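You operate a simulated robot arm through the tools that you are given. There is no shell and no other tool. Be economical: measure what you need, move in short steps, check, and stop when the job is done.

Carry out the task below with a simulated robot arm. There is one attempt and no reset: what you move stays moved.

## Task
Take the wide silver heatsink and put it on the red board on the top of the orange bench. Put the narrow silver heatsink on the black board on the brown table. Push the dry cabinet door shut. Put the black heatsink on the grey table away on the top of the orange bench. Any order will do.

Only the result counts: the job must be done as asked and must still hold three seconds after the hand-in. Knocking over, shifting, dropping, spilling or breaking anything else fails it.

## Robot
A 5-joint arm with a two-finger parallel gripper on a trunk, on a base that drives. Base frame: it is fixed to the floor where the robot stands at the start and does not move with it; the origin is under the middle of the robot, x ahead of it, y to its left, z up; the surface under the hand at the start is at about z = 760. Lengths are in mm, angles in rad, forces in N, time in s.
It reaches about 1134 mm from its shoulder. Its first joint turns from -2.601 to 2.601 rad. Places, roughly: black board [-1250, -2500, 750]; black heatsink (3x3x3 cm) [500, -3100, 800]; dry cabinet door [1800, -2100, 900]; narrow silver heatsink (3x3x3 cm) [500, -100, 800]; red board [750, -500, 750]; top of the orange bench [500, -100, 800]; wide silver heatsink (3x3x3 cm) [500, 100, 800]. Payload 1.57 kg.
The TCP is the grasp point between the finger pads, 30 mm short of the fingertips. In the tool frame z runs along the fingers and y along their closing line. The gripper opens to 110 mm. The fingers are 24 mm wide and 12 mm thick; the gripper's body (48 by 112 mm) begins 78 mm behind the TCP.
Orientation is told as [roll, pitch, yaw] about the base's x, y, z axes, in that order, counted from this pose: with the fingers straight down and closing along the base's y, the tool's x points along the base's -x, its y along +y and its z along -z.

## Interface
- The arm moves only by the tool step_arm. Its argument "increments" is a list of rows, each a list of 7 numbers: the shift along the tool's x, y, z in mm, then the turn, a rotation vector about the tool's x, y, z in rad, then the gripper command, from -1 (fully open) to 1 (shut), values between in proportion. In form: [[x, y, z, rx, ry, rz, fingers], ...]. A call has 1 to 12 rows; each row shifts and turns the commanded pose from where the row before left it, along the tool's axes as they then stand. A row lasts 0.2 s, in which the tool goes at most 50 mm and 0.15 rad; a call with a longer step from one row to the next is refused whole, and so is a gripper value outside its range. A pose out of reach is approached as far as the arm can. The call stops where the force on the tool passes 40 N (or 10 N more than at its start, if that is more) or the arm is blocked; 0.2 s more then pass. The fingers move at their own pace (about 72 mm/s each) and stop on an object; they squeeze with about 28 N. The grip force told is the motor's: it shows also when the fingers shut on nothing. Time passes only in rows, and 0.2 s behind the last, so rows that do not move let the fingers close. It gives the time, the measured TCP pose, the force on the tool (base axes), the opening and the grip force at its end, in the units of the frame above (readings bear some noise), with the torque about the TCP (base axes, N m) and any sound that the robot's microphone picked up.
- Cameras (640 x 400 px; columns grow to the right, rows downward): "scene" is now at [16.7, 212.9, 1671.8]; the picture's right is [0.39, -0.92, 0.00], its down [-0.79, -0.33, -0.52] and it looks along [0.48, 0.20, -0.85] (base axes); focal length 262 px, centre (320, 200). "wrist" rides on the gripper at [70, 16, -141] in the tool frame; the picture's right is [-0.23, 0.97, 0.00], its down [-0.86, -0.20, -0.48] and it looks along [-0.47, -0.11, 0.88] (tool axes); focal length 222 px, centre (320, 200). There is no depth. A picture from a camera that has moved, and an enlarged one, comes with that camera's place and axes in the base frame and with its lens.
- camera(camera): a new picture of that camera. It takes no simulated time.
- lift_body(by): slides the trunk up (or, below 0, down) by that many mm; the arm and the scene camera ride with it, the base frame stays. It gives what a move gives, with no picture.
- roll_base(legs): drives the robot by 1 to 6 legs, each [ahead, turn to the left] in mm and rad, along the robot's own axes; the way and the turn of a leg run together, so that a leg with both is an arc; at most 1500 mm and 3.142 rad a leg. The arm and the cameras ride along, it lands a little off, and it stops where it bumps. It gives what a move gives.
- aim_head(pan, tilt): turns the head with the scene camera to pan (to the left, within 2.705 rad either way) and tilt (down, from -0.506 to 1.204), counted from straight ahead of the robot. It gives what a move gives.
- close_up(camera, box): a new picture of the part [left, top, right, bottom] of that camera's present view, enlarged. It takes no simulated time.
- close_job(): hands the job in; it is judged then, once.

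Work in short steps. Places have to be worked out from the pictures, the camera data and where the tool is seen: move nearer, look again, correct. Check each grasp and each placing, and mend what went wrong. You have 165 turns and 120 pictures in all, those below and enlarged ones among them. Open the gripper and draw the arm clear of the work before you hand the job in, unless the task says otherwise; then end with one line.

The tools are called as name(argument=value, ...) on one line, values as JSON. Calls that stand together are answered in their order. step_arm: Moves the arm, as the interface text tells. Its arguments: {"type":"object","properties":{"increments":{"type":"array"}},"required":["increments"]} The other tools are called the same way: lift_body (by) slides the trunk up or down; roll_base (legs) drives the base; aim_head (pan, tilt) turns the head that bears the scene camera; camera (camera) takes a picture; close_up (camera, box) takes an enlarged picture of a part of a camera's view; close_job () hands the job in.

At the start:

```text
clock: 0.0
position: [662.7, -139.2, 971.9]
orientation: [-0.001, 0.0, -0.004]
wrist_force: [0.0, 0.2, -0.2]
moment: [-0.01, 0.0, 0.0]
width: 110.1
gripper_force: 0.0
trunk travel left (down, up): [-705.0, 265.0]
robot x, y, heading: [1.9, 16.2, 0.001]
head pan, tilt: [0.394, 1.025]
```

scene: 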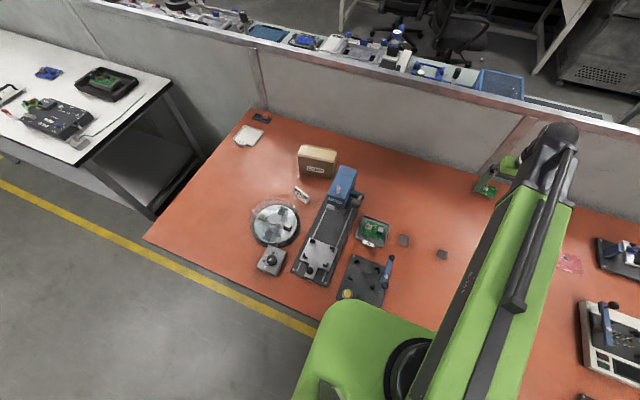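
wrist: 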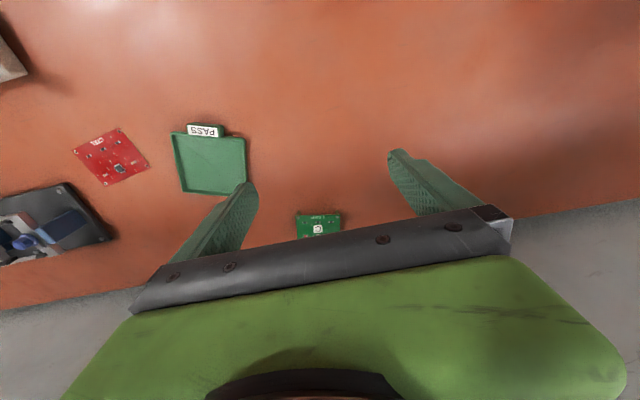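

The scene shows two small cubes near (403,240) and (441,255); I enlarge them to tell wide from narrow and check the red board.

close_up(camera="scene", box=[340, 200, 480, 288])

close_up(camera="scene", box=[480, 150, 640, 250])

```text
4.55 times, centred on (410, 244) of scene
camera zoom: at [16.7, 212.9, 1671.8], right [0.39, -0.92, 0.0], down [-0.79, -0.33, -0.52], along [0.48, 0.2, -0.85], focal length 1189 px, centre (-89, 0)
```

zoom: 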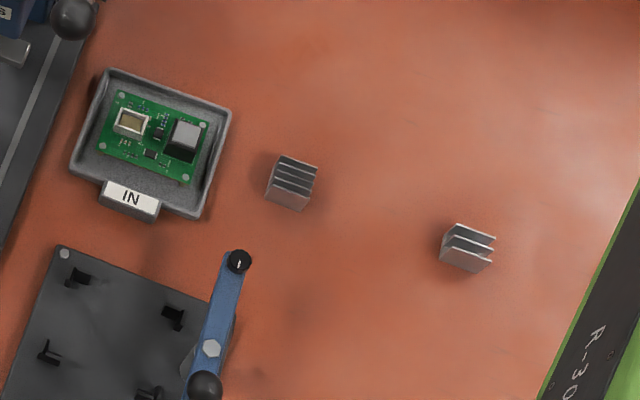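

```text
4.00 times, centred on (560, 200) of scene
camera zoom: at [16.7, 212.9, 1671.8], right [0.39, -0.92, 0.0], down [-0.79, -0.33, -0.52], along [0.48, 0.2, -0.85], focal length 1047 px, centre (-640, 200)
```

zoom: 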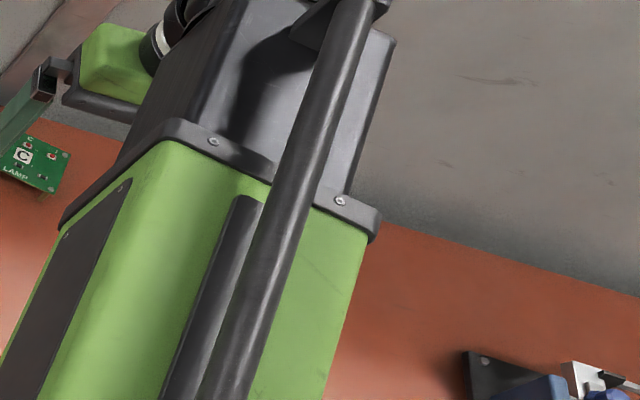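

The left cube (about 482,76) should be the wide one and the right (about 479,-62) the narrow one. I move the hand between them at height to view both with the wrist camera.

step_arm(increments=[[36, 30, 0, 0, 0, 0, -1], [36, 30, 0, 0, 0, 0, -1], [36, 30, 0, 0, 0, 0, -1], [36, 30, 0, 0, 0, 0, -1], [36, 30, 0, 0, 0, 0, -1], [0, 0, 0, 0, 0, 0, -1]])

camera(camera="wrist")

camera(camera="scene")

```text
clock: 1.4
position: [572.7, 4.0, 972.1]
orientation: [0.0, 0.004, -0.004]
wrist_force: [0.4, -0.7, -0.3]
moment: [-0.01, -0.02, 0.0]
width: 110.1
gripper_force: 0.1
out of reach, approached as far as the arm can: row 3, 4, 5
trunk travel left (down, up): [-705.0, 265.0]
robot x, y, heading: [0.5, 17.0, 0.003]
head pan, tilt: [0.394, 1.025]
```

```text
115 pictures are left
camera wrist: at [503.8, 21.5, 1113.3], right [0.23, 0.97, 0.0], down [0.86, -0.2, 0.48], along [0.46, -0.11, -0.88], focal length 222 px, centre (320, 200)
```

wrist: 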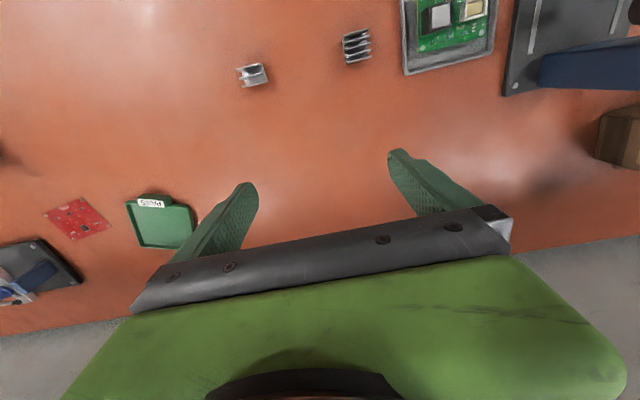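

```text
114 pictures are left
camera scene: at [16.5, 213.1, 1671.8], right [0.39, -0.92, 0.0], down [-0.79, -0.33, -0.52], along [0.48, 0.2, -0.85], focal length 262 px, centre (320, 200)
```

scene: 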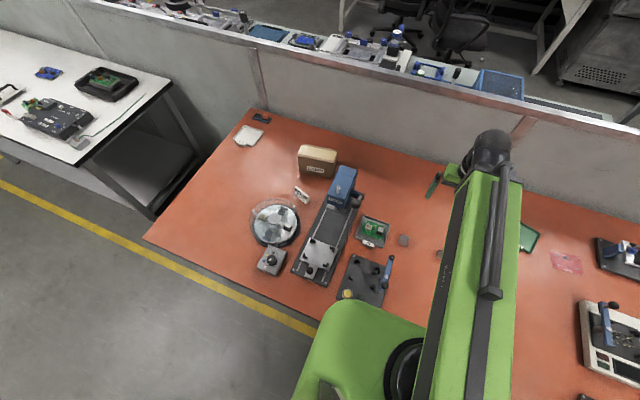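

The arm cannot fold in closer than about 570 mm, so I back the base off 200 mm. The red board is seen at about (623,-488).

roll_base(legs=[[-200, 0]])

camera(camera="wrist")

```text
clock: 3.0
position: [373.1, 2.0, 972.0]
orientation: [-0.001, 0.003, -0.006]
wrist_force: [0.5, -0.6, 0.3]
moment: [0.01, -0.02, 0.01]
width: 109.9
gripper_force: 0.1
trunk travel left (down, up): [-705.0, 265.0]
robot x, y, heading: [-199.3, 14.9, -0.003]
head pan, tilt: [0.394, 1.025]
```

```text
113 pictures are left
camera wrist: at [303.5, 19.6, 1113.6], right [0.23, 0.97, 0.0], down [0.85, -0.21, 0.48], along [0.46, -0.11, -0.88], focal length 222 px, centre (320, 200)
```

wrist: 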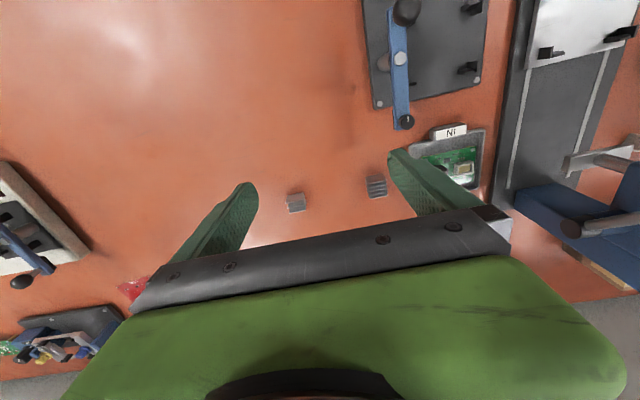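

Both cubes are in view: wide about (477,74), narrow about (476,-64). I zoom on them for fins and orientation.

close_up(camera="wrist", box=[270, 160, 400, 230])

```text
4.92 times, centred on (335, 195) of wrist
camera zoom: at [303.5, 19.6, 1113.6], right [0.23, 0.97, 0.0], down [0.85, -0.21, 0.48], along [0.46, -0.11, -0.88], focal length 1094 px, centre (246, 225)
```

zoom: 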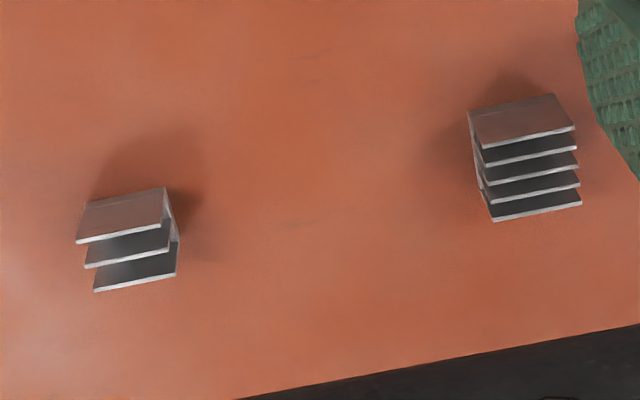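

Wide heatsink (more fins) is on the right in this view; fins run along y. I move above it with partial opening and lower halfway.

step_arm(increments=[[-35, 24, 0, 0, 0, 0, -0.2], [-35, 24, 0, 0, 0, 0, -0.2], [-34, 24, 0, 0, 0, 0, -0.2], [0, 0, 40, 0, 0, 0, -0.2], [0, 0, 40, 0, 0, 0, -0.2], [0, 0, 20, 0, 0, 0, -0.2]])

camera(camera="wrist")

camera(camera="scene")

```text
clock: 4.4
position: [479.8, 73.4, 972.4]
orientation: [-0.001, 0.003, -0.007]
wrist_force: [-0.3, 0.3, 0.7]
moment: [0.0, 0.02, 0.0]
width: 66.2
gripper_force: 0.0
out of reach, approached as far as the arm can: row 4, 5, 6
trunk travel left (down, up): [-705.0, 265.0]
robot x, y, heading: [-200.3, 16.7, 0.001]
head pan, tilt: [0.394, 1.025]
```

```text
111 pictures are left
camera wrist: at [409.3, 90.3, 1113.3], right [0.23, 0.97, 0.0], down [0.86, -0.21, 0.48], along [0.46, -0.11, -0.88], focal length 222 px, centre (320, 200)
```

wrist: 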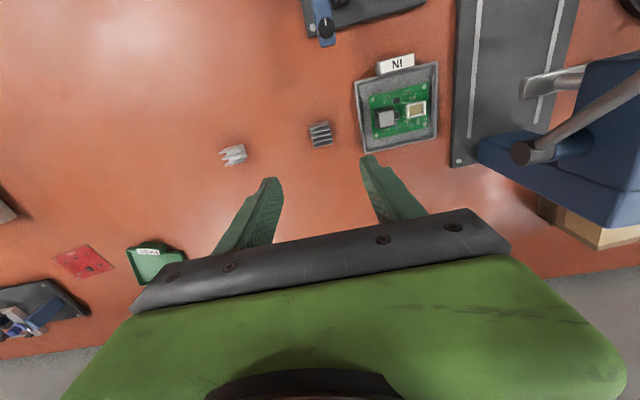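

```text
110 pictures are left
camera scene: at [-182.5, 212.8, 1671.8], right [0.38, -0.92, 0.0], down [-0.79, -0.33, -0.52], along [0.48, 0.2, -0.85], focal length 262 px, centre (320, 200)
```

scene: 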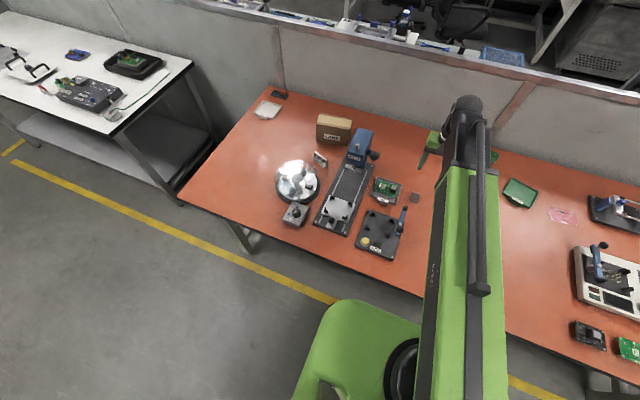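

Lower is a limit of the arm here, so I use the trunk to descend 100 mm, then re-check.

lift_body(by=-100)

camera(camera="wrist")

```text
clock: 5.7
position: [477.4, 73.6, 871.9]
orientation: [-0.001, 0.004, -0.006]
wrist_force: [0.9, -0.9, 0.8]
moment: [0.02, -0.02, -0.01]
width: 66.1
gripper_force: 0.0
trunk travel left (down, up): [-605.0, 365.0]
robot x, y, heading: [-199.3, 20.5, -0.001]
head pan, tilt: [0.394, 1.025]
```

```text
109 pictures are left
camera wrist: at [409.2, 90.2, 1013.3], right [0.23, 0.97, 0.0], down [0.86, -0.21, 0.48], along [0.46, -0.11, -0.88], focal length 222 px, centre (320, 200)
```

wrist: 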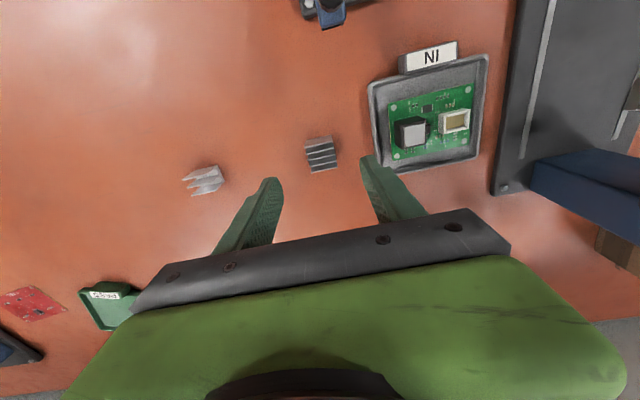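

Aligned with the wide heatsink (about 478,75). I descend with the trunk to TCP z≈796.

lift_body(by=-76)

camera(camera="wrist")

```text
clock: 6.8
position: [478.4, 74.4, 796.0]
orientation: [0.0, 0.001, -0.008]
wrist_force: [-0.7, -0.5, -0.1]
moment: [-0.01, 0.02, -0.02]
width: 66.1
gripper_force: 0.1
trunk travel left (down, up): [-529.0, 441.0]
robot x, y, heading: [-197.7, 14.9, -0.0]
head pan, tilt: [0.394, 1.025]
```

```text
108 pictures are left
camera wrist: at [409.2, 90.2, 937.3], right [0.23, 0.97, 0.0], down [0.86, -0.21, 0.48], along [0.46, -0.11, -0.88], focal length 222 px, centre (320, 200)
```

wrist: 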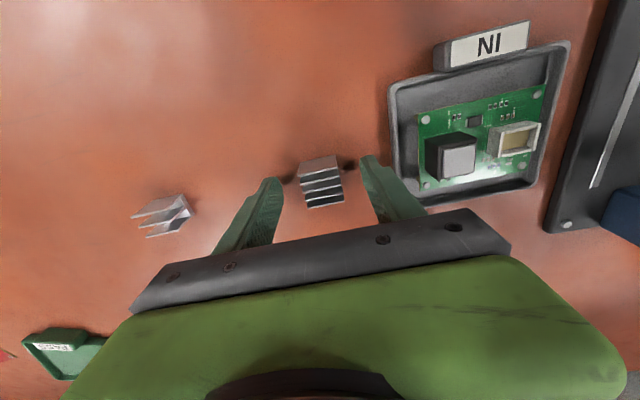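

The heatsink sits between the fingers. I close.

step_arm(increments=[[0, 0, 0, 0, 0, 0, 1], [0, 0, 0, 0, 0, 0, 1], [0, 0, 0, 0, 0, 0, 1], [0, 0, 0, 0, 0, 0, 1]])

lift_body(by=120)

camera(camera="wrist")

```text
clock: 7.8
position: [478.0, 73.1, 796.7]
orientation: [0.0, 0.004, -0.004]
wrist_force: [0.5, 0.2, 0.7]
moment: [-0.02, -0.04, 0.0]
width: 28.3
gripper_force: 28.2
trunk travel left (down, up): [-529.0, 441.0]
robot x, y, heading: [-200.4, 17.4, -0.002]
head pan, tilt: [0.394, 1.025]
```

```text
clock: 9.3
position: [478.0, 73.5, 916.2]
orientation: [0.0, 0.003, -0.006]
wrist_force: [0.7, 0.3, -0.7]
moment: [-0.02, 0.03, -0.03]
width: 28.9
gripper_force: 27.9
trunk travel left (down, up): [-649.0, 321.0]
robot x, y, heading: [-199.2, 15.7, 0.002]
head pan, tilt: [0.394, 1.025]
```

```text
107 pictures are left
camera wrist: at [409.3, 90.2, 1057.2], right [0.23, 0.97, 0.0], down [0.86, -0.21, 0.48], along [0.46, -0.11, -0.88], focal length 222 px, centre (320, 200)
```

wrist: 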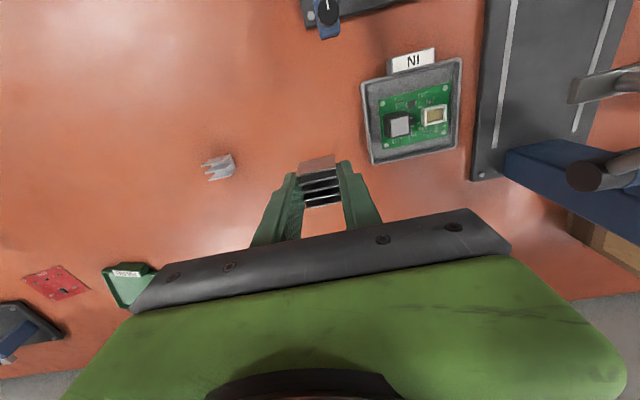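

Held (28.9 mm). Now I carry it across to above the red board.

step_arm(increments=[[-12, -46.5, 0, 0, 0, 0, 1], [-12, -46.5, 0, 0, 0, 0, 1], [-12, -46.5, 0, 0, 0, 0, 1], [-12, -46.5, 0, 0, 0, 0, 1], [-12, -46.5, 0, 0, 0, 0, 1], [-12, -46.5, 0, 0, 0, 0, 1], [-12, -46.5, 0, 0, 0, 0, 1], [-12, -46.5, 0, 0, 0, 0, 1], [-12, -46.5, 0, 0, 0, 0, 1], [-12, -46.5, 0, 0, 0, 0, 1], [-12, -46.5, 0, 0, 0, 0, 1], [-12, -46.5, 0, 0, 0, 0, 1]])

camera(camera="wrist")

```text
clock: 11.9
position: [598.5, -473.0, 915.8]
orientation: [-0.002, 0.001, -0.006]
wrist_force: [0.3, 0.2, 0.2]
moment: [-0.02, -0.01, -0.05]
width: 28.9
gripper_force: 27.7
out of reach, approached as far as the arm can: row 12
trunk travel left (down, up): [-649.0, 321.0]
robot x, y, heading: [-200.0, 18.8, -0.005]
head pan, tilt: [0.394, 1.025]
```

```text
106 pictures are left
camera wrist: at [529.6, -457.2, 1057.4], right [0.23, 0.97, 0.0], down [0.85, -0.2, 0.48], along [0.46, -0.11, -0.88], focal length 222 px, centre (320, 200)
```

wrist: 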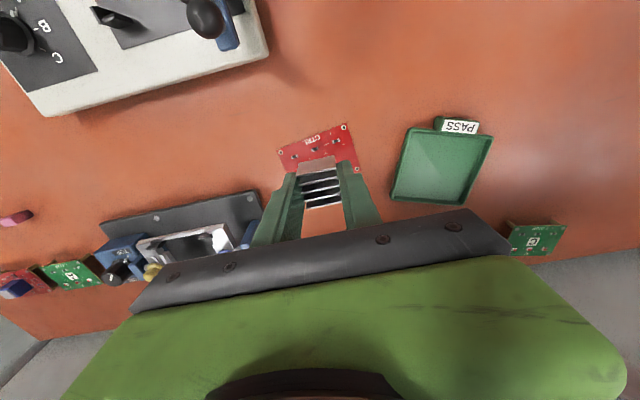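

The board's centre works out about (622,-480), spanning roughly 68x100 mm. The arm is at its outer limit, so I roll the base forward 25 mm to be over it.

roll_base(legs=[[25, 0]])

lift_body(by=-70)

camera(camera="wrist")

```text
clock: 12.8
position: [626.4, -473.5, 914.5]
orientation: [-0.002, 0.001, -0.008]
wrist_force: [-0.1, 0.2, -0.6]
moment: [0.01, 0.06, -0.02]
width: 28.6
gripper_force: 27.9
trunk travel left (down, up): [-649.0, 321.0]
robot x, y, heading: [-174.9, 18.3, -0.002]
head pan, tilt: [0.394, 1.025]
```

```text
clock: 13.8
position: [625.4, -473.7, 845.0]
orientation: [-0.002, 0.001, -0.007]
wrist_force: [0.5, -0.5, -0.8]
moment: [0.0, 0.0, 0.0]
width: 28.8
gripper_force: 28.0
trunk travel left (down, up): [-579.0, 391.0]
robot x, y, heading: [-172.0, 18.5, 0.002]
head pan, tilt: [0.394, 1.025]
```

```text
105 pictures are left
camera wrist: at [555.7, -456.9, 987.2], right [0.23, 0.97, 0.0], down [0.85, -0.2, 0.48], along [0.46, -0.11, -0.88], focal length 222 px, centre (320, 200)
```

wrist: 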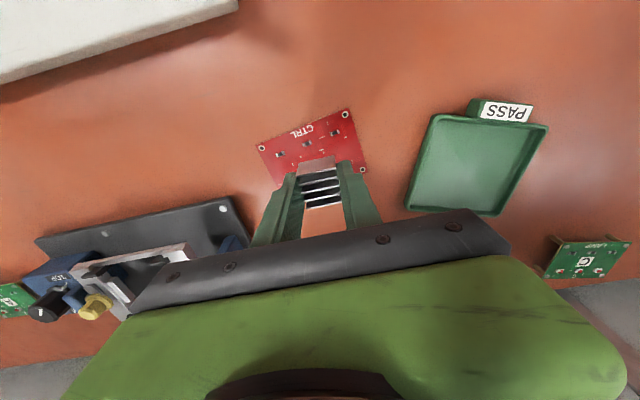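

Board centre now about (619,-481); I nudge by (-5,-7) and lower to just above it.

step_arm(increments=[[5, -7, 0, 0, 0, 0, 1], [0, 0, 0, 0, 0, 0, 1]])

lift_body(by=-38)

close_up(camera="wrist", box=[220, 80, 420, 220])

```text
clock: 14.4
position: [619.3, -481.6, 845.5]
orientation: [0.0, 0.001, -0.006]
wrist_force: [0.1, -0.1, -1.2]
moment: [-0.01, -0.01, -0.02]
width: 28.6
gripper_force: 28.1
trunk travel left (down, up): [-579.0, 391.0]
robot x, y, heading: [-177.2, 19.7, -0.0]
head pan, tilt: [0.394, 1.025]
```

```text
clock: 15.3
position: [618.6, -481.0, 808.3]
orientation: [-0.001, 0.002, -0.007]
wrist_force: [-1.0, 1.1, 0.4]
moment: [0.0, 0.0, 0.0]
width: 28.5
gripper_force: 28.2
trunk travel left (down, up): [-541.0, 429.0]
robot x, y, heading: [-175.6, 17.6, -0.002]
head pan, tilt: [0.394, 1.025]
```

```text
2.86 times, centred on (320, 150) of wrist
camera zoom: at [550.3, -464.0, 949.1], right [0.23, 0.97, 0.0], down [0.85, -0.2, 0.48], along [0.46, -0.11, -0.88], focal length 635 px, centre (320, 343)
```

zoom: 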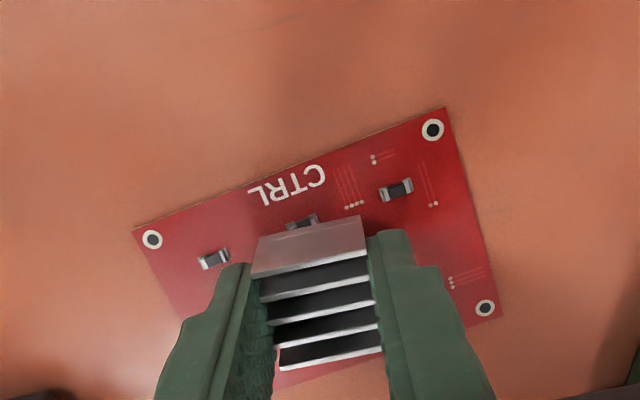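

A small resistor sits under the heatsink's near edge, and I saw a chip on the far side earlier. I lift and pull back to view the board clearly before choosing the spot.

lift_body(by=90)

step_arm(increments=[[40, 20, 0, 0, 0, 0, 1], [40, 20, 0, 0, 0, 0, 1], [40, 20, 0, 0, 0, 0, 1], [0, 0, 0, 0, 0, 0, 1]])

camera(camera="wrist")

camera(camera="scene")

```text
clock: 16.5
position: [619.4, -481.8, 898.2]
orientation: [-0.002, 0.002, -0.007]
wrist_force: [0.3, 0.9, 0.3]
moment: [-0.03, 0.03, 0.02]
width: 28.8
gripper_force: 27.5
trunk travel left (down, up): [-631.0, 339.0]
robot x, y, heading: [-174.4, 17.9, -0.006]
head pan, tilt: [0.394, 1.025]
```

```text
clock: 17.5
position: [498.7, -420.9, 898.0]
orientation: [-0.001, 0.0, -0.005]
wrist_force: [1.1, 0.4, 0.4]
moment: [0.02, 0.0, 0.02]
width: 28.4
gripper_force: 28.0
trunk travel left (down, up): [-631.0, 339.0]
robot x, y, heading: [-174.5, 17.9, 0.002]
head pan, tilt: [0.394, 1.025]
```

```text
103 pictures are left
camera wrist: at [429.3, -403.9, 1039.2], right [0.23, 0.97, 0.0], down [0.85, -0.2, 0.48], along [0.46, -0.11, -0.88], focal length 222 px, centre (320, 200)
```

wrist: 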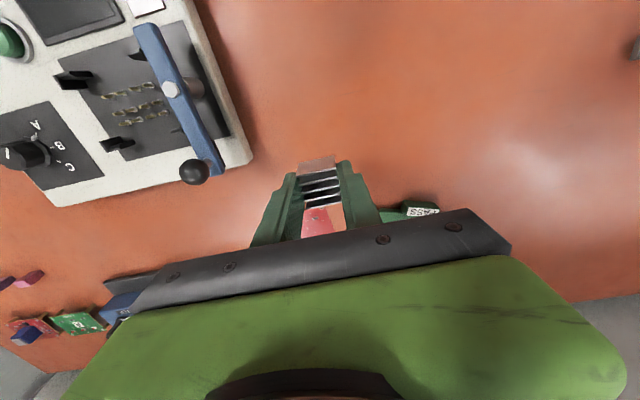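

```text
102 pictures are left
camera scene: at [-156.9, 212.6, 1597.8], right [0.38, -0.92, 0.0], down [-0.79, -0.33, -0.52], along [0.48, 0.2, -0.85], focal length 262 px, centre (320, 200)
```

scene: 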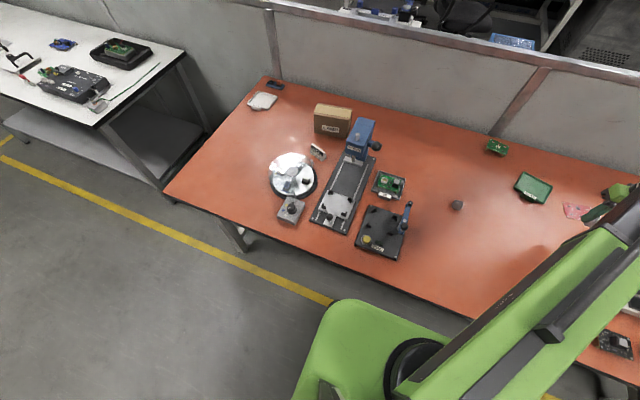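

I move the hand left so the board appears beside the fingers, then zoom in on it.

step_arm(increments=[[-20, 45, 0, 0, 0, 0, 1], [-20, 45, 0, 0, 0, 0, 1], [-20, 45, 0, 0, 0, 0, 1], [0, 0, 0, 0, 0, 0, 1]])

camera(camera="wrist")

```text
clock: 18.5
position: [560.5, -287.1, 898.6]
orientation: [-0.001, 0.001, -0.007]
wrist_force: [0.0, -0.1, -0.6]
moment: [0.03, -0.01, 0.0]
width: 28.8
gripper_force: 28.5
trunk travel left (down, up): [-631.0, 339.0]
robot x, y, heading: [-175.5, 17.7, -0.003]
head pan, tilt: [0.394, 1.025]
```

```text
101 pictures are left
camera wrist: at [492.3, -268.9, 1039.1], right [0.23, 0.97, 0.0], down [0.85, -0.21, 0.48], along [0.46, -0.11, -0.88], focal length 222 px, centre (320, 200)
```

wrist: 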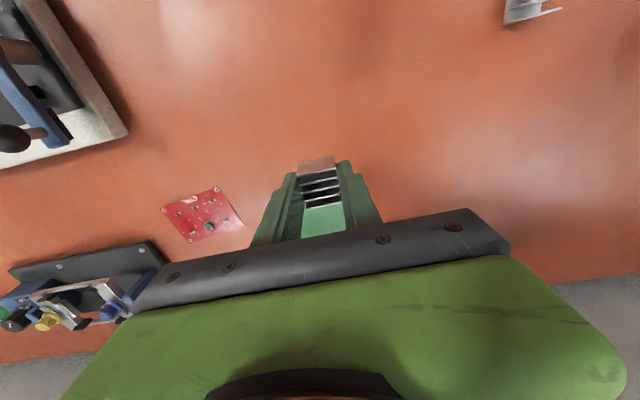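

close_up(camera="wrist", box=[150, 175, 260, 250])

```text
5.33 times, centred on (205, 212) of wrist
camera zoom: at [492.3, -268.9, 1039.1], right [0.23, 0.97, 0.0], down [0.85, -0.21, 0.48], along [0.46, -0.11, -0.88], focal length 1185 px, centre (933, 133)
```

zoom: 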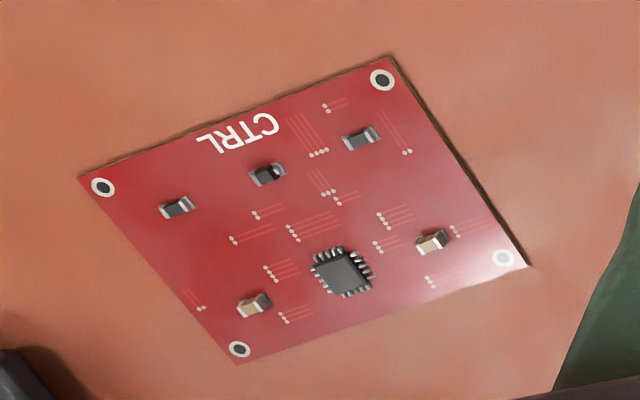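

Board centre ≈ (623,-476); parts on it are about 1 mm tall. I go to (621,-477), between the middle resistor and chip, and lower.

step_arm(increments=[[-12.1, -38, 0, 0, 0, 0, 1], [-12.1, -38, 0, 0, 0, 0, 1], [-12.1, -38, 0, 0, 0, 0, 1], [-12.1, -38, 0, 0, 0, 0, 1], [-12.1, -38, 0, 0, 0, 0, 1], [0, 0, 0, 0, 0, 0, 1]])

lift_body(by=-90)

close_up(camera="wrist", box=[220, 80, 420, 220])

```text
clock: 19.9
position: [619.3, -477.6, 897.4]
orientation: [-0.003, 0.002, -0.007]
wrist_force: [0.3, 0.1, -0.4]
moment: [0.05, 0.0, 0.0]
width: 28.8
gripper_force: 27.6
trunk travel left (down, up): [-631.0, 339.0]
robot x, y, heading: [-171.4, 17.0, -0.003]
head pan, tilt: [0.394, 1.025]
```

```text
clock: 21.2
position: [620.3, -476.4, 807.5]
orientation: [-0.001, 0.002, -0.007]
wrist_force: [-0.1, -0.4, 0.1]
moment: [-0.02, 0.01, 0.02]
width: 28.7
gripper_force: 27.8
trunk travel left (down, up): [-541.0, 429.0]
robot x, y, heading: [-174.7, 19.0, -0.005]
head pan, tilt: [0.394, 1.025]
```

```text
2.86 times, centred on (320, 150) of wrist
camera zoom: at [550.2, -460.3, 949.2], right [0.23, 0.97, 0.0], down [0.85, -0.2, 0.48], along [0.46, -0.11, -0.88], focal length 635 px, centre (320, 343)
```

zoom: 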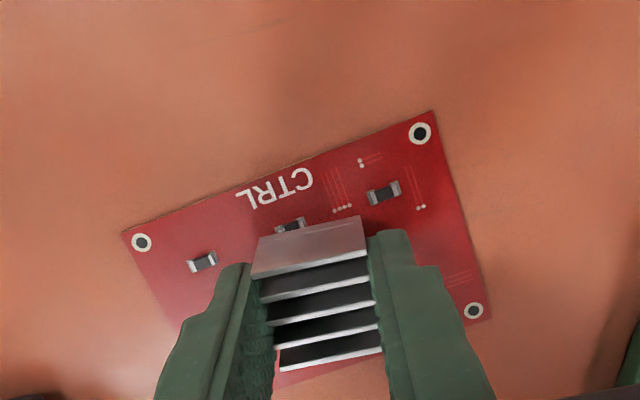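

Positioned well. I lower in small steps watching the vertical force.

lift_body(by=-6)

lift_body(by=-2)

lift_body(by=-2)

```text
clock: 21.7
position: [618.8, -476.1, 802.1]
orientation: [0.0, 0.002, -0.007]
wrist_force: [0.1, 0.0, 0.0]
moment: [-0.02, -0.01, -0.01]
width: 28.6
gripper_force: 28.1
trunk travel left (down, up): [-535.0, 435.0]
robot x, y, heading: [-171.2, 17.0, -0.003]
head pan, tilt: [0.394, 1.025]
```

```text
clock: 22.2
position: [620.3, -476.0, 799.2]
orientation: [0.0, 0.003, -0.008]
wrist_force: [-0.2, -0.2, 0.1]
moment: [-0.02, -0.01, -0.02]
width: 28.7
gripper_force: 28.2
trunk travel left (down, up): [-533.0, 437.0]
robot x, y, heading: [-174.7, 17.3, -0.003]
head pan, tilt: [0.394, 1.025]
```

```text
clock: 22.8
position: [619.4, -477.3, 799.2]
orientation: [-0.003, 0.0, -0.007]
wrist_force: [2.4, -2.0, 8.8]
moment: [-0.02, -0.02, 0.01]
width: 28.8
gripper_force: 27.5
trunk travel left (down, up): [-531.0, 439.0]
robot x, y, heading: [-173.3, 21.5, -0.008]
head pan, tilt: [0.394, 1.025]
```

Contact (8.8 N). I open moderately and rise.

step_arm(increments=[[0, 0, 0, 0, 0, 0, 0.2], [0, 0, 0, 0, 0, 0, 0.0], [0, 0, 0, 0, 0, 0, -0.2], [0, 0, 0, 0, 0, 0, -0.2]])

lift_body(by=130)

camera(camera="wrist")

```text
clock: 23.8
position: [618.3, -477.8, 798.0]
orientation: [-0.003, 0.0, -0.006]
wrist_force: [-0.5, -0.4, 0.0]
moment: [-0.01, -0.02, 0.02]
width: 66.0
gripper_force: 0.0
trunk travel left (down, up): [-531.0, 439.0]
robot x, y, heading: [-174.3, 17.6, -0.0]
head pan, tilt: [0.394, 1.025]
```

```text
clock: 25.3
position: [620.1, -477.5, 928.8]
orientation: [-0.002, 0.002, -0.005]
wrist_force: [0.7, -0.1, -0.2]
moment: [0.01, -0.02, 0.02]
width: 65.8
gripper_force: 0.1
trunk travel left (down, up): [-661.0, 309.0]
robot x, y, heading: [-175.1, 18.5, -0.001]
head pan, tilt: [0.394, 1.025]
```

```text
98 pictures are left
camera wrist: at [550.3, -460.3, 1069.0], right [0.23, 0.97, 0.0], down [0.85, -0.2, 0.48], along [0.46, -0.11, -0.88], focal length 222 px, centre (320, 200)
```

wrist: 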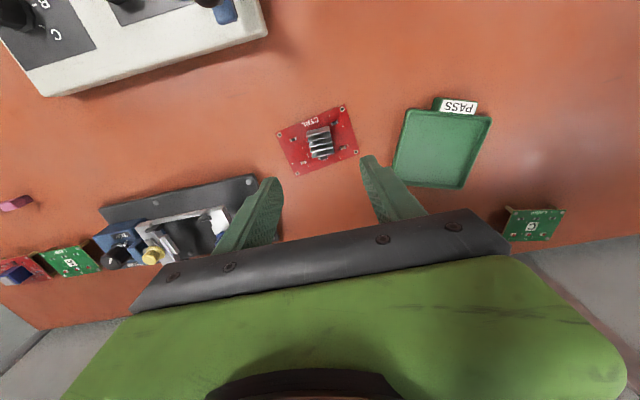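

The wide heatsink sits on the red board. Now over to the narrow one at about (476,-63).

step_arm(increments=[[14.4, 41.4, 0, 0, 0, 0, -0.2], [14.4, 41.4, 0, 0, 0, 0, -0.2], [14.4, 41.4, 0, 0, 0, 0, -0.2], [14.4, 41.4, 0, 0, 0, 0, -0.2], [14.4, 41.4, 0, 0, 0, 0, -0.2], [14.4, 41.4, 0, 0, 0, 0, -0.2], [14.4, 41.4, 0, 0, 0, 0, -0.2], [14.4, 41.4, 0, 0, 0, 0, -0.2], [14.4, 41.4, 0, 0, 0, 0, -0.2], [14.4, 41.4, 0, 0, 0, 0, -0.2], [0, 0, 0, 0, 0, 0, -0.2]])

lift_body(by=-70)

camera(camera="wrist")

```text
clock: 27.7
position: [476.5, -63.7, 929.5]
orientation: [-0.001, 0.004, -0.006]
wrist_force: [0.4, 0.0, -0.5]
moment: [-0.03, -0.02, -0.01]
width: 66.2
gripper_force: 0.2
trunk travel left (down, up): [-661.0, 309.0]
robot x, y, heading: [-170.6, 16.3, -0.002]
head pan, tilt: [0.394, 1.025]
```

```text
clock: 28.8
position: [476.6, -62.8, 858.7]
orientation: [-0.002, 0.003, -0.007]
wrist_force: [0.1, -0.3, 0.5]
moment: [-0.03, -0.01, -0.05]
width: 65.8
gripper_force: 0.0
trunk travel left (down, up): [-591.0, 379.0]
robot x, y, heading: [-172.6, 19.9, 0.002]
head pan, tilt: [0.394, 1.025]
```

```text
97 pictures are left
camera wrist: at [406.8, -46.1, 999.2], right [0.23, 0.97, 0.0], down [0.85, -0.21, 0.48], along [0.46, -0.11, -0.88], focal length 222 px, centre (320, 200)
```

wrist: 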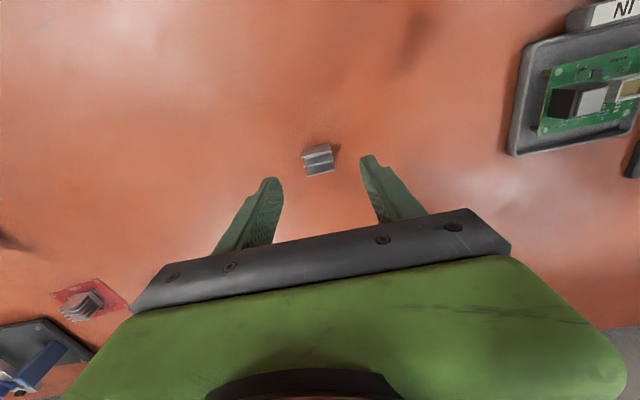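

Aligned within 2 mm. I descend to z≈796 and close.

lift_body(by=-62.5)

step_arm(increments=[[0, 0, 0, 0, 0, 0, 1], [0, 0, 0, 0, 0, 0, 1], [0, 0, 0, 0, 0, 0, 1], [0, 0, 0, 0, 0, 0, 1]])

lift_body(by=150)

camera(camera="wrist")

```text
clock: 29.8
position: [476.6, -61.8, 794.9]
orientation: [-0.002, 0.001, -0.006]
wrist_force: [-1.3, -0.4, 0.3]
moment: [-0.01, 0.0, 0.02]
width: 65.9
gripper_force: 0.1
trunk travel left (down, up): [-528.0, 442.0]
robot x, y, heading: [-176.4, 15.7, 0.002]
head pan, tilt: [0.394, 1.025]
```

```text
clock: 30.8
position: [476.7, -62.2, 795.8]
orientation: [-0.002, 0.003, -0.007]
wrist_force: [0.1, -0.2, 1.3]
moment: [0.02, -0.03, 0.01]
width: 28.5
gripper_force: 27.9
trunk travel left (down, up): [-528.0, 442.0]
robot x, y, heading: [-173.8, 15.4, 0.002]
head pan, tilt: [0.394, 1.025]
```

```text
clock: 32.6
position: [474.9, -63.2, 945.7]
orientation: [0.0, 0.003, -0.006]
wrist_force: [0.6, -0.2, 0.2]
moment: [0.02, 0.0, -0.01]
width: 28.7
gripper_force: 27.8
trunk travel left (down, up): [-678.0, 292.0]
robot x, y, heading: [-175.3, 19.3, -0.002]
head pan, tilt: [0.394, 1.025]
```

```text
96 pictures are left
camera wrist: at [406.8, -46.0, 1086.6], right [0.23, 0.97, 0.0], down [0.85, -0.2, 0.48], along [0.46, -0.11, -0.88], focal length 222 px, centre (320, 200)
```

wrist: 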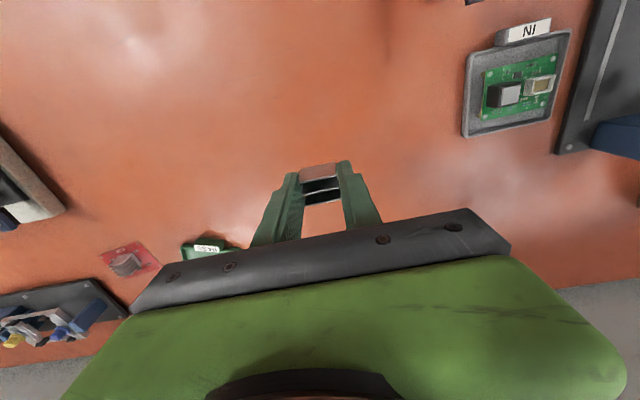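

Held. Now I survey the room to the right and behind with the head.

aim_head(pan=-1.95, tilt=0.45)

camera(camera="scene")

aim_head(pan=-1.1, tilt=0.45)

camera(camera="scene")

```text
clock: 34.7
position: [475.6, -63.4, 946.2]
orientation: [-0.002, 0.002, -0.007]
wrist_force: [-0.8, 0.3, -0.4]
moment: [0.01, 0.04, 0.01]
width: 28.8
gripper_force: 28.5
trunk travel left (down, up): [-678.0, 292.0]
robot x, y, heading: [-176.4, 17.5, -0.001]
head pan, tilt: [-1.95, 0.45]
```

```text
95 pictures are left
camera scene: at [-253.8, 101.2, 1692.6], right [-0.93, 0.37, 0.0], down [0.16, 0.4, -0.9], along [-0.33, -0.84, -0.44], focal length 262 px, centre (320, 200)
```

scene: 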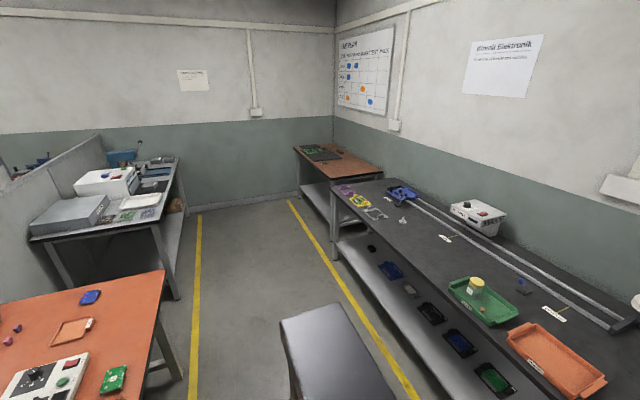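

```text
clock: 35.9
position: [476.7, -62.7, 945.8]
orientation: [-0.001, 0.002, -0.007]
wrist_force: [0.6, 0.4, -0.4]
moment: [0.03, 0.02, 0.0]
width: 29.1
gripper_force: 28.3
trunk travel left (down, up): [-678.0, 292.0]
robot x, y, heading: [-174.9, 19.8, -0.003]
head pan, tilt: [-1.1, 0.45]
```

```text
94 pictures are left
camera scene: at [-178.2, 104.6, 1692.6], right [-0.89, -0.45, 0.0], down [-0.2, 0.39, -0.9], along [0.41, -0.8, -0.44], focal length 262 px, centre (320, 200)
```

scene: 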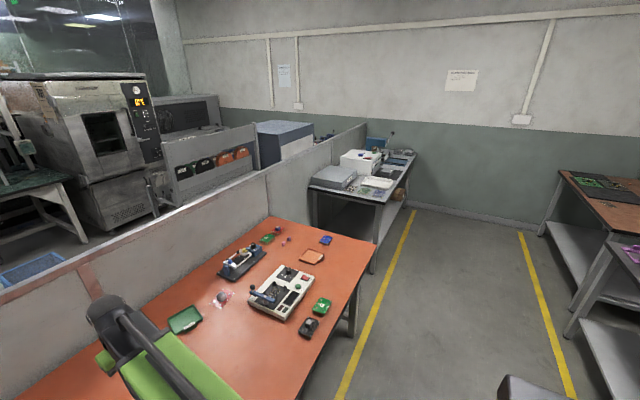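

I zoom into the cabinet region and the grey table.

close_up(camera="scene", box=[140, 80, 340, 205])

close_up(camera="scene", box=[300, 110, 440, 220])

aim_head(pan=-0.4, tilt=0.35)

camera(camera="scene")

```text
3.20 times, centred on (240, 142) of scene
camera zoom: at [-178.2, 104.6, 1692.6], right [-0.89, -0.45, 0.0], down [-0.2, 0.39, -0.9], along [0.41, -0.8, -0.44], focal length 837 px, centre (576, 384)
```

zoom: 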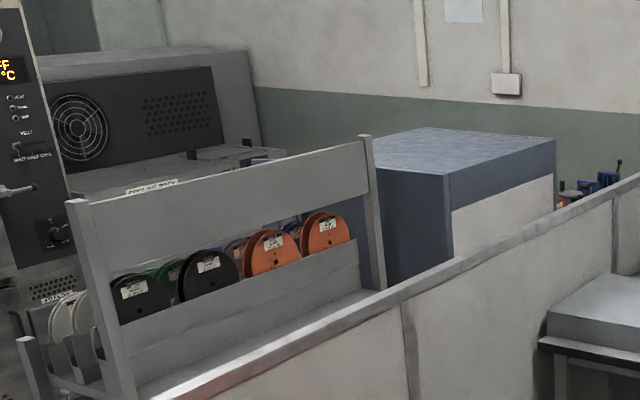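

```text
3.64 times, centred on (370, 165) of scene
camera zoom: at [-178.2, 104.6, 1692.6], right [-0.89, -0.45, 0.0], down [-0.2, 0.39, -0.9], along [0.41, -0.8, -0.44], focal length 951 px, centre (138, 327)
```

zoom: 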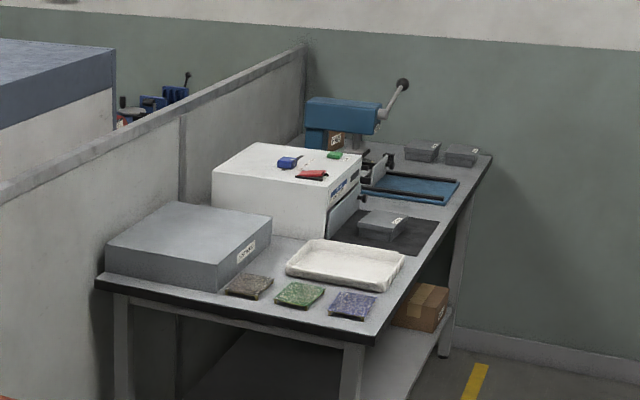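

```text
clock: 37.0
position: [474.7, -61.7, 945.0]
orientation: [-0.002, 0.001, -0.006]
wrist_force: [0.5, 0.1, 0.5]
moment: [0.02, 0.01, -0.03]
width: 28.7
gripper_force: 27.6
trunk travel left (down, up): [-678.0, 292.0]
robot x, y, heading: [-174.2, 20.2, -0.002]
head pan, tilt: [-0.4, 0.351]
```

```text
91 pictures are left
camera scene: at [-134.0, 150.1, 1701.8], right [-0.39, -0.92, 0.0], down [-0.32, 0.13, -0.94], along [0.86, -0.37, -0.34], focal length 262 px, centre (320, 200)
```

scene: 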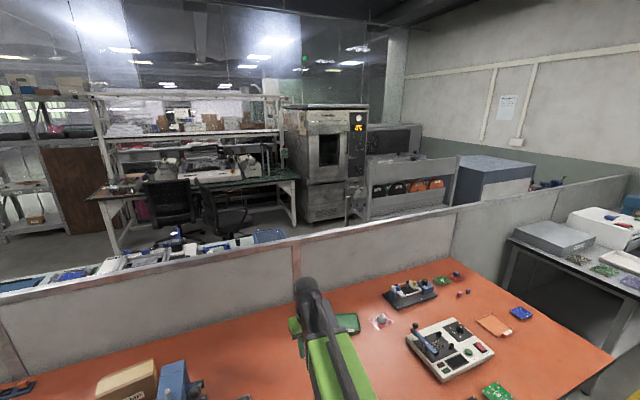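

The cabinet lies beyond the partition, to be reached by going around later. First the brown table: I check the stool near the way before driving.

aim_head(pan=-2.0, tilt=0.9)

camera(camera="scene")

```text
clock: 38.6
position: [476.4, -62.8, 944.8]
orientation: [-0.003, 0.001, -0.007]
wrist_force: [0.4, 0.2, -0.3]
moment: [-0.02, 0.01, 0.02]
width: 28.5
gripper_force: 28.4
trunk travel left (down, up): [-678.0, 292.0]
robot x, y, heading: [-174.0, 19.8, -0.005]
head pan, tilt: [-2.0, 0.901]
```

```text
90 pictures are left
camera scene: at [-251.2, 117.9, 1654.3], right [-0.91, 0.42, 0.0], down [0.33, 0.71, -0.62], along [-0.26, -0.56, -0.78], focal length 262 px, centre (320, 200)
```

scene: 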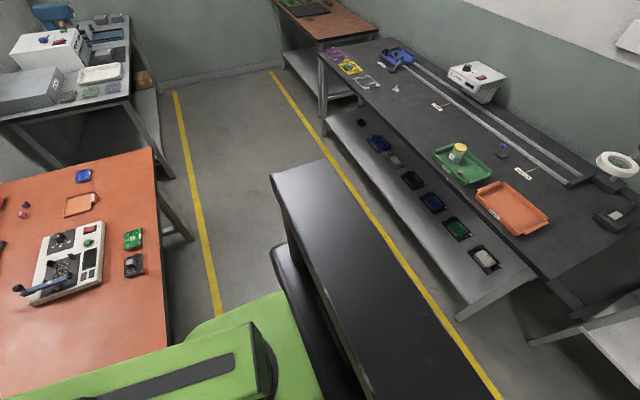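

That dark beam is the robot's own elbow, so the aisle (x −1050…140) is free. I raise the trunk, turn right and drive down the aisle.

lift_body(by=120)

roll_base(legs=[[0, -1.571], [1500, 0], [700, 0]])

aim_head(pan=-0.9, tilt=0.7)

camera(camera="scene")

```text
clock: 40.1
position: [475.8, -64.6, 1065.3]
orientation: [-0.001, 0.001, -0.007]
wrist_force: [-0.1, -0.2, 0.2]
moment: [-0.03, 0.0, 0.02]
width: 28.6
gripper_force: 27.8
trunk travel left (down, up): [-798.0, 172.0]
robot x, y, heading: [-174.3, 16.4, 0.0]
head pan, tilt: [-2.0, 0.901]
```

```text
clock: 54.8
position: [-297.6, -2805.2, 1065.7]
orientation: [-0.001, 0.002, -1.591]
wrist_force: [0.2, 0.4, -0.8]
moment: [0.04, 0.03, -0.02]
width: 28.9
gripper_force: 27.6
trunk travel left (down, up): [-798.0, 172.0]
robot x, y, heading: [-209.2, -2151.3, -1.581]
head pan, tilt: [-2.0, 0.901]
```

```text
clock: 56.1
position: [-299.2, -2803.9, 1065.4]
orientation: [-0.002, 0.0, -1.59]
wrist_force: [0.0, -0.9, -0.7]
moment: [-0.02, -0.01, 0.01]
width: 28.7
gripper_force: 27.8
trunk travel left (down, up): [-798.0, 172.0]
robot x, y, heading: [-211.3, -2156.7, -1.581]
head pan, tilt: [-0.901, 0.7]
```

```text
89 pictures are left
camera scene: at [-107.7, -2165.4, 1790.4], right [-0.61, 0.79, 0.0], down [0.51, 0.39, -0.76], along [-0.61, -0.47, -0.64], focal length 262 px, centre (320, 200)
```

scene: 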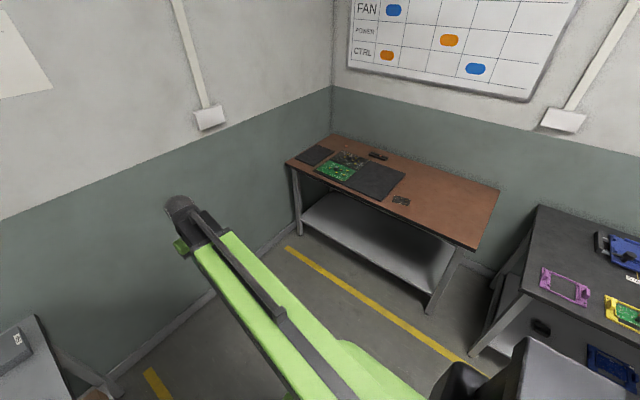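

I zoom in on the brown table to find the black board.

close_up(camera="scene", box=[280, 130, 420, 218])

```text
4.55 times, centred on (350, 174) of scene
camera zoom: at [-107.7, -2165.4, 1790.4], right [-0.61, 0.79, 0.0], down [0.51, 0.39, -0.76], along [-0.61, -0.47, -0.64], focal length 1189 px, centre (184, 318)
```

zoom: 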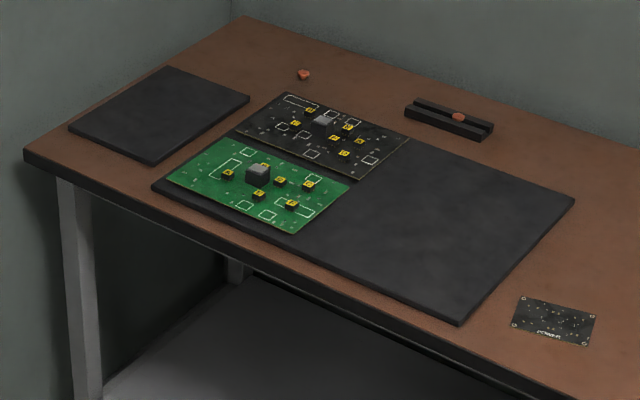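

The small black board ("POWER", about (-1402,-2530)) matches. I turn right to face the brown table and drive up to about x=-700.

roll_base(legs=[[0, -1.56], [480, 0]])

aim_head(pan=0.6, tilt=0.95)

camera(camera="scene")

camera(camera="wrist")

```text
clock: 62.7
position: [-1344.1, -2091.5, 1065.6]
orientation: [-0.002, 0.002, -3.137]
wrist_force: [-0.3, -0.2, -0.7]
moment: [0.09, 0.01, 0.02]
width: 28.8
gripper_force: 28.2
trunk travel left (down, up): [-798.0, 172.0]
robot x, y, heading: [-695.7, -2146.9, -3.117]
head pan, tilt: [-0.901, 0.7]
```

```text
clock: 64.3
position: [-1345.0, -2092.7, 1065.0]
orientation: [-0.001, 0.001, -3.137]
wrist_force: [-0.4, -0.6, -0.1]
moment: [-0.03, 0.01, 0.01]
width: 28.7
gripper_force: 28.2
trunk travel left (down, up): [-798.0, 172.0]
robot x, y, heading: [-694.1, -2148.2, -3.116]
head pan, tilt: [0.6, 0.949]
```

```text
87 pictures are left
camera scene: at [-704.2, -2361.4, 1770.6], right [-0.58, 0.81, 0.0], down [0.66, 0.47, -0.58], along [-0.47, -0.34, -0.81], focal length 262 px, centre (320, 200)
```

scene: 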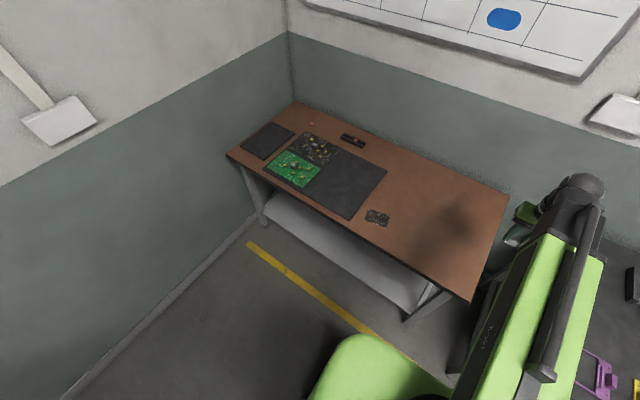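

```text
86 pictures are left
camera wrist: at [-1274.3, -2108.1, 1206.6], right [-0.22, -0.98, 0.0], down [-0.86, 0.19, 0.48], along [-0.47, 0.11, -0.88], focal length 222 px, centre (320, 200)
```

wrist: 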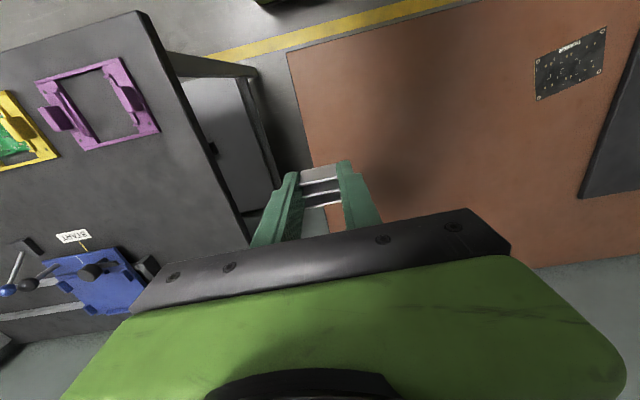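

Board estimated about (-1350,-2532). I swing the hand toward it, stopping short for a clear look.

step_arm(increments=[[0, 45, 0, 0, 0, 0, 1], [0, 45, 0, 0, 0, 0, 1], [0, 45, 0, 0, 0, 0, 1], [0, 45, 0, 0, 0, 0, 1], [0, 45, 0, 0, 0, 0, 1], [0, 45, 0, 0, 0, 0, 1], [0, 0, 0, 0, 0, 0, 1]])

lift_body(by=-160)

camera(camera="wrist")

```text
clock: 65.9
position: [-1342.6, -2362.0, 1065.3]
orientation: [-0.002, 0.001, -3.136]
wrist_force: [-0.3, 0.1, 0.2]
moment: [-0.02, -0.04, 0.01]
width: 28.7
gripper_force: 28.2
trunk travel left (down, up): [-798.0, 172.0]
robot x, y, heading: [-693.5, -2146.2, -3.121]
head pan, tilt: [0.6, 0.949]
```

```text
clock: 67.7
position: [-1343.0, -2361.2, 905.9]
orientation: [-0.002, 0.002, -3.139]
wrist_force: [0.0, -0.1, -0.6]
moment: [0.01, -0.03, 0.02]
width: 28.7
gripper_force: 27.7
trunk travel left (down, up): [-638.0, 332.0]
robot x, y, heading: [-691.9, -2147.1, -3.118]
head pan, tilt: [0.6, 0.949]
```

```text
85 pictures are left
camera wrist: at [-1274.0, -2377.2, 1046.7], right [-0.22, -0.98, 0.0], down [-0.86, 0.19, 0.48], along [-0.47, 0.11, -0.88], focal length 222 px, centre (320, 200)
```

wrist: 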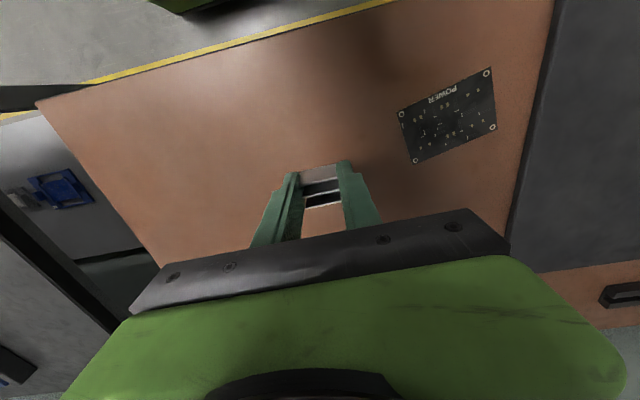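

Board centre ≈ (-1352,-2523). I move over it and lower partially.

step_arm(increments=[[-2.4, 40.5, 0, 0, 0, 0, 1], [-2.4, 40.5, 0, 0, 0, 0, 1], [-2.4, 40.5, 0, 0, 0, 0, 1], [-2.4, 40.5, 0, 0, 0, 0, 1], [0, 0, 0, 0, 0, 0, 1]])

lift_body(by=-75)

camera(camera="wrist")

```text
clock: 68.9
position: [-1353.0, -2524.6, 906.4]
orientation: [-0.003, 0.001, -3.136]
wrist_force: [-0.1, -0.1, -0.4]
moment: [-0.01, 0.02, 0.0]
width: 28.9
gripper_force: 28.0
trunk travel left (down, up): [-638.0, 332.0]
robot x, y, heading: [-697.7, -2149.7, -3.12]
head pan, tilt: [0.6, 0.949]
```

```text
clock: 70.0
position: [-1352.6, -2524.7, 829.9]
orientation: [-0.003, 0.002, -3.136]
wrist_force: [-0.5, -0.8, 0.7]
moment: [0.0, 0.0, 0.0]
width: 28.5
gripper_force: 28.5
trunk travel left (down, up): [-563.0, 407.0]
robot x, y, heading: [-694.6, -2149.3, -3.117]
head pan, tilt: [0.6, 0.949]
```

```text
84 pictures are left
camera wrist: at [-1283.1, -2540.4, 971.7], right [-0.22, -0.98, 0.0], down [-0.86, 0.19, 0.48], along [-0.47, 0.11, -0.88], focal length 222 px, centre (320, 200)
```

wrist: 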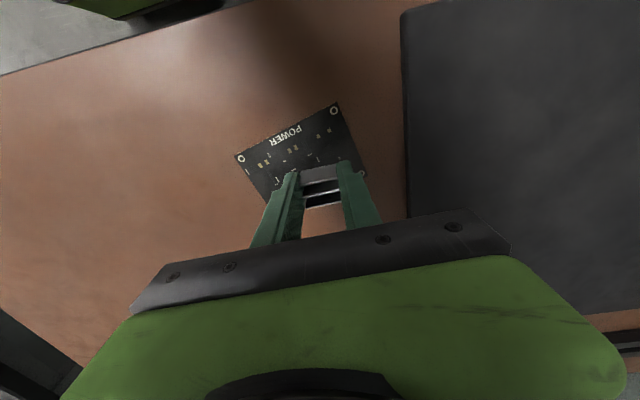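

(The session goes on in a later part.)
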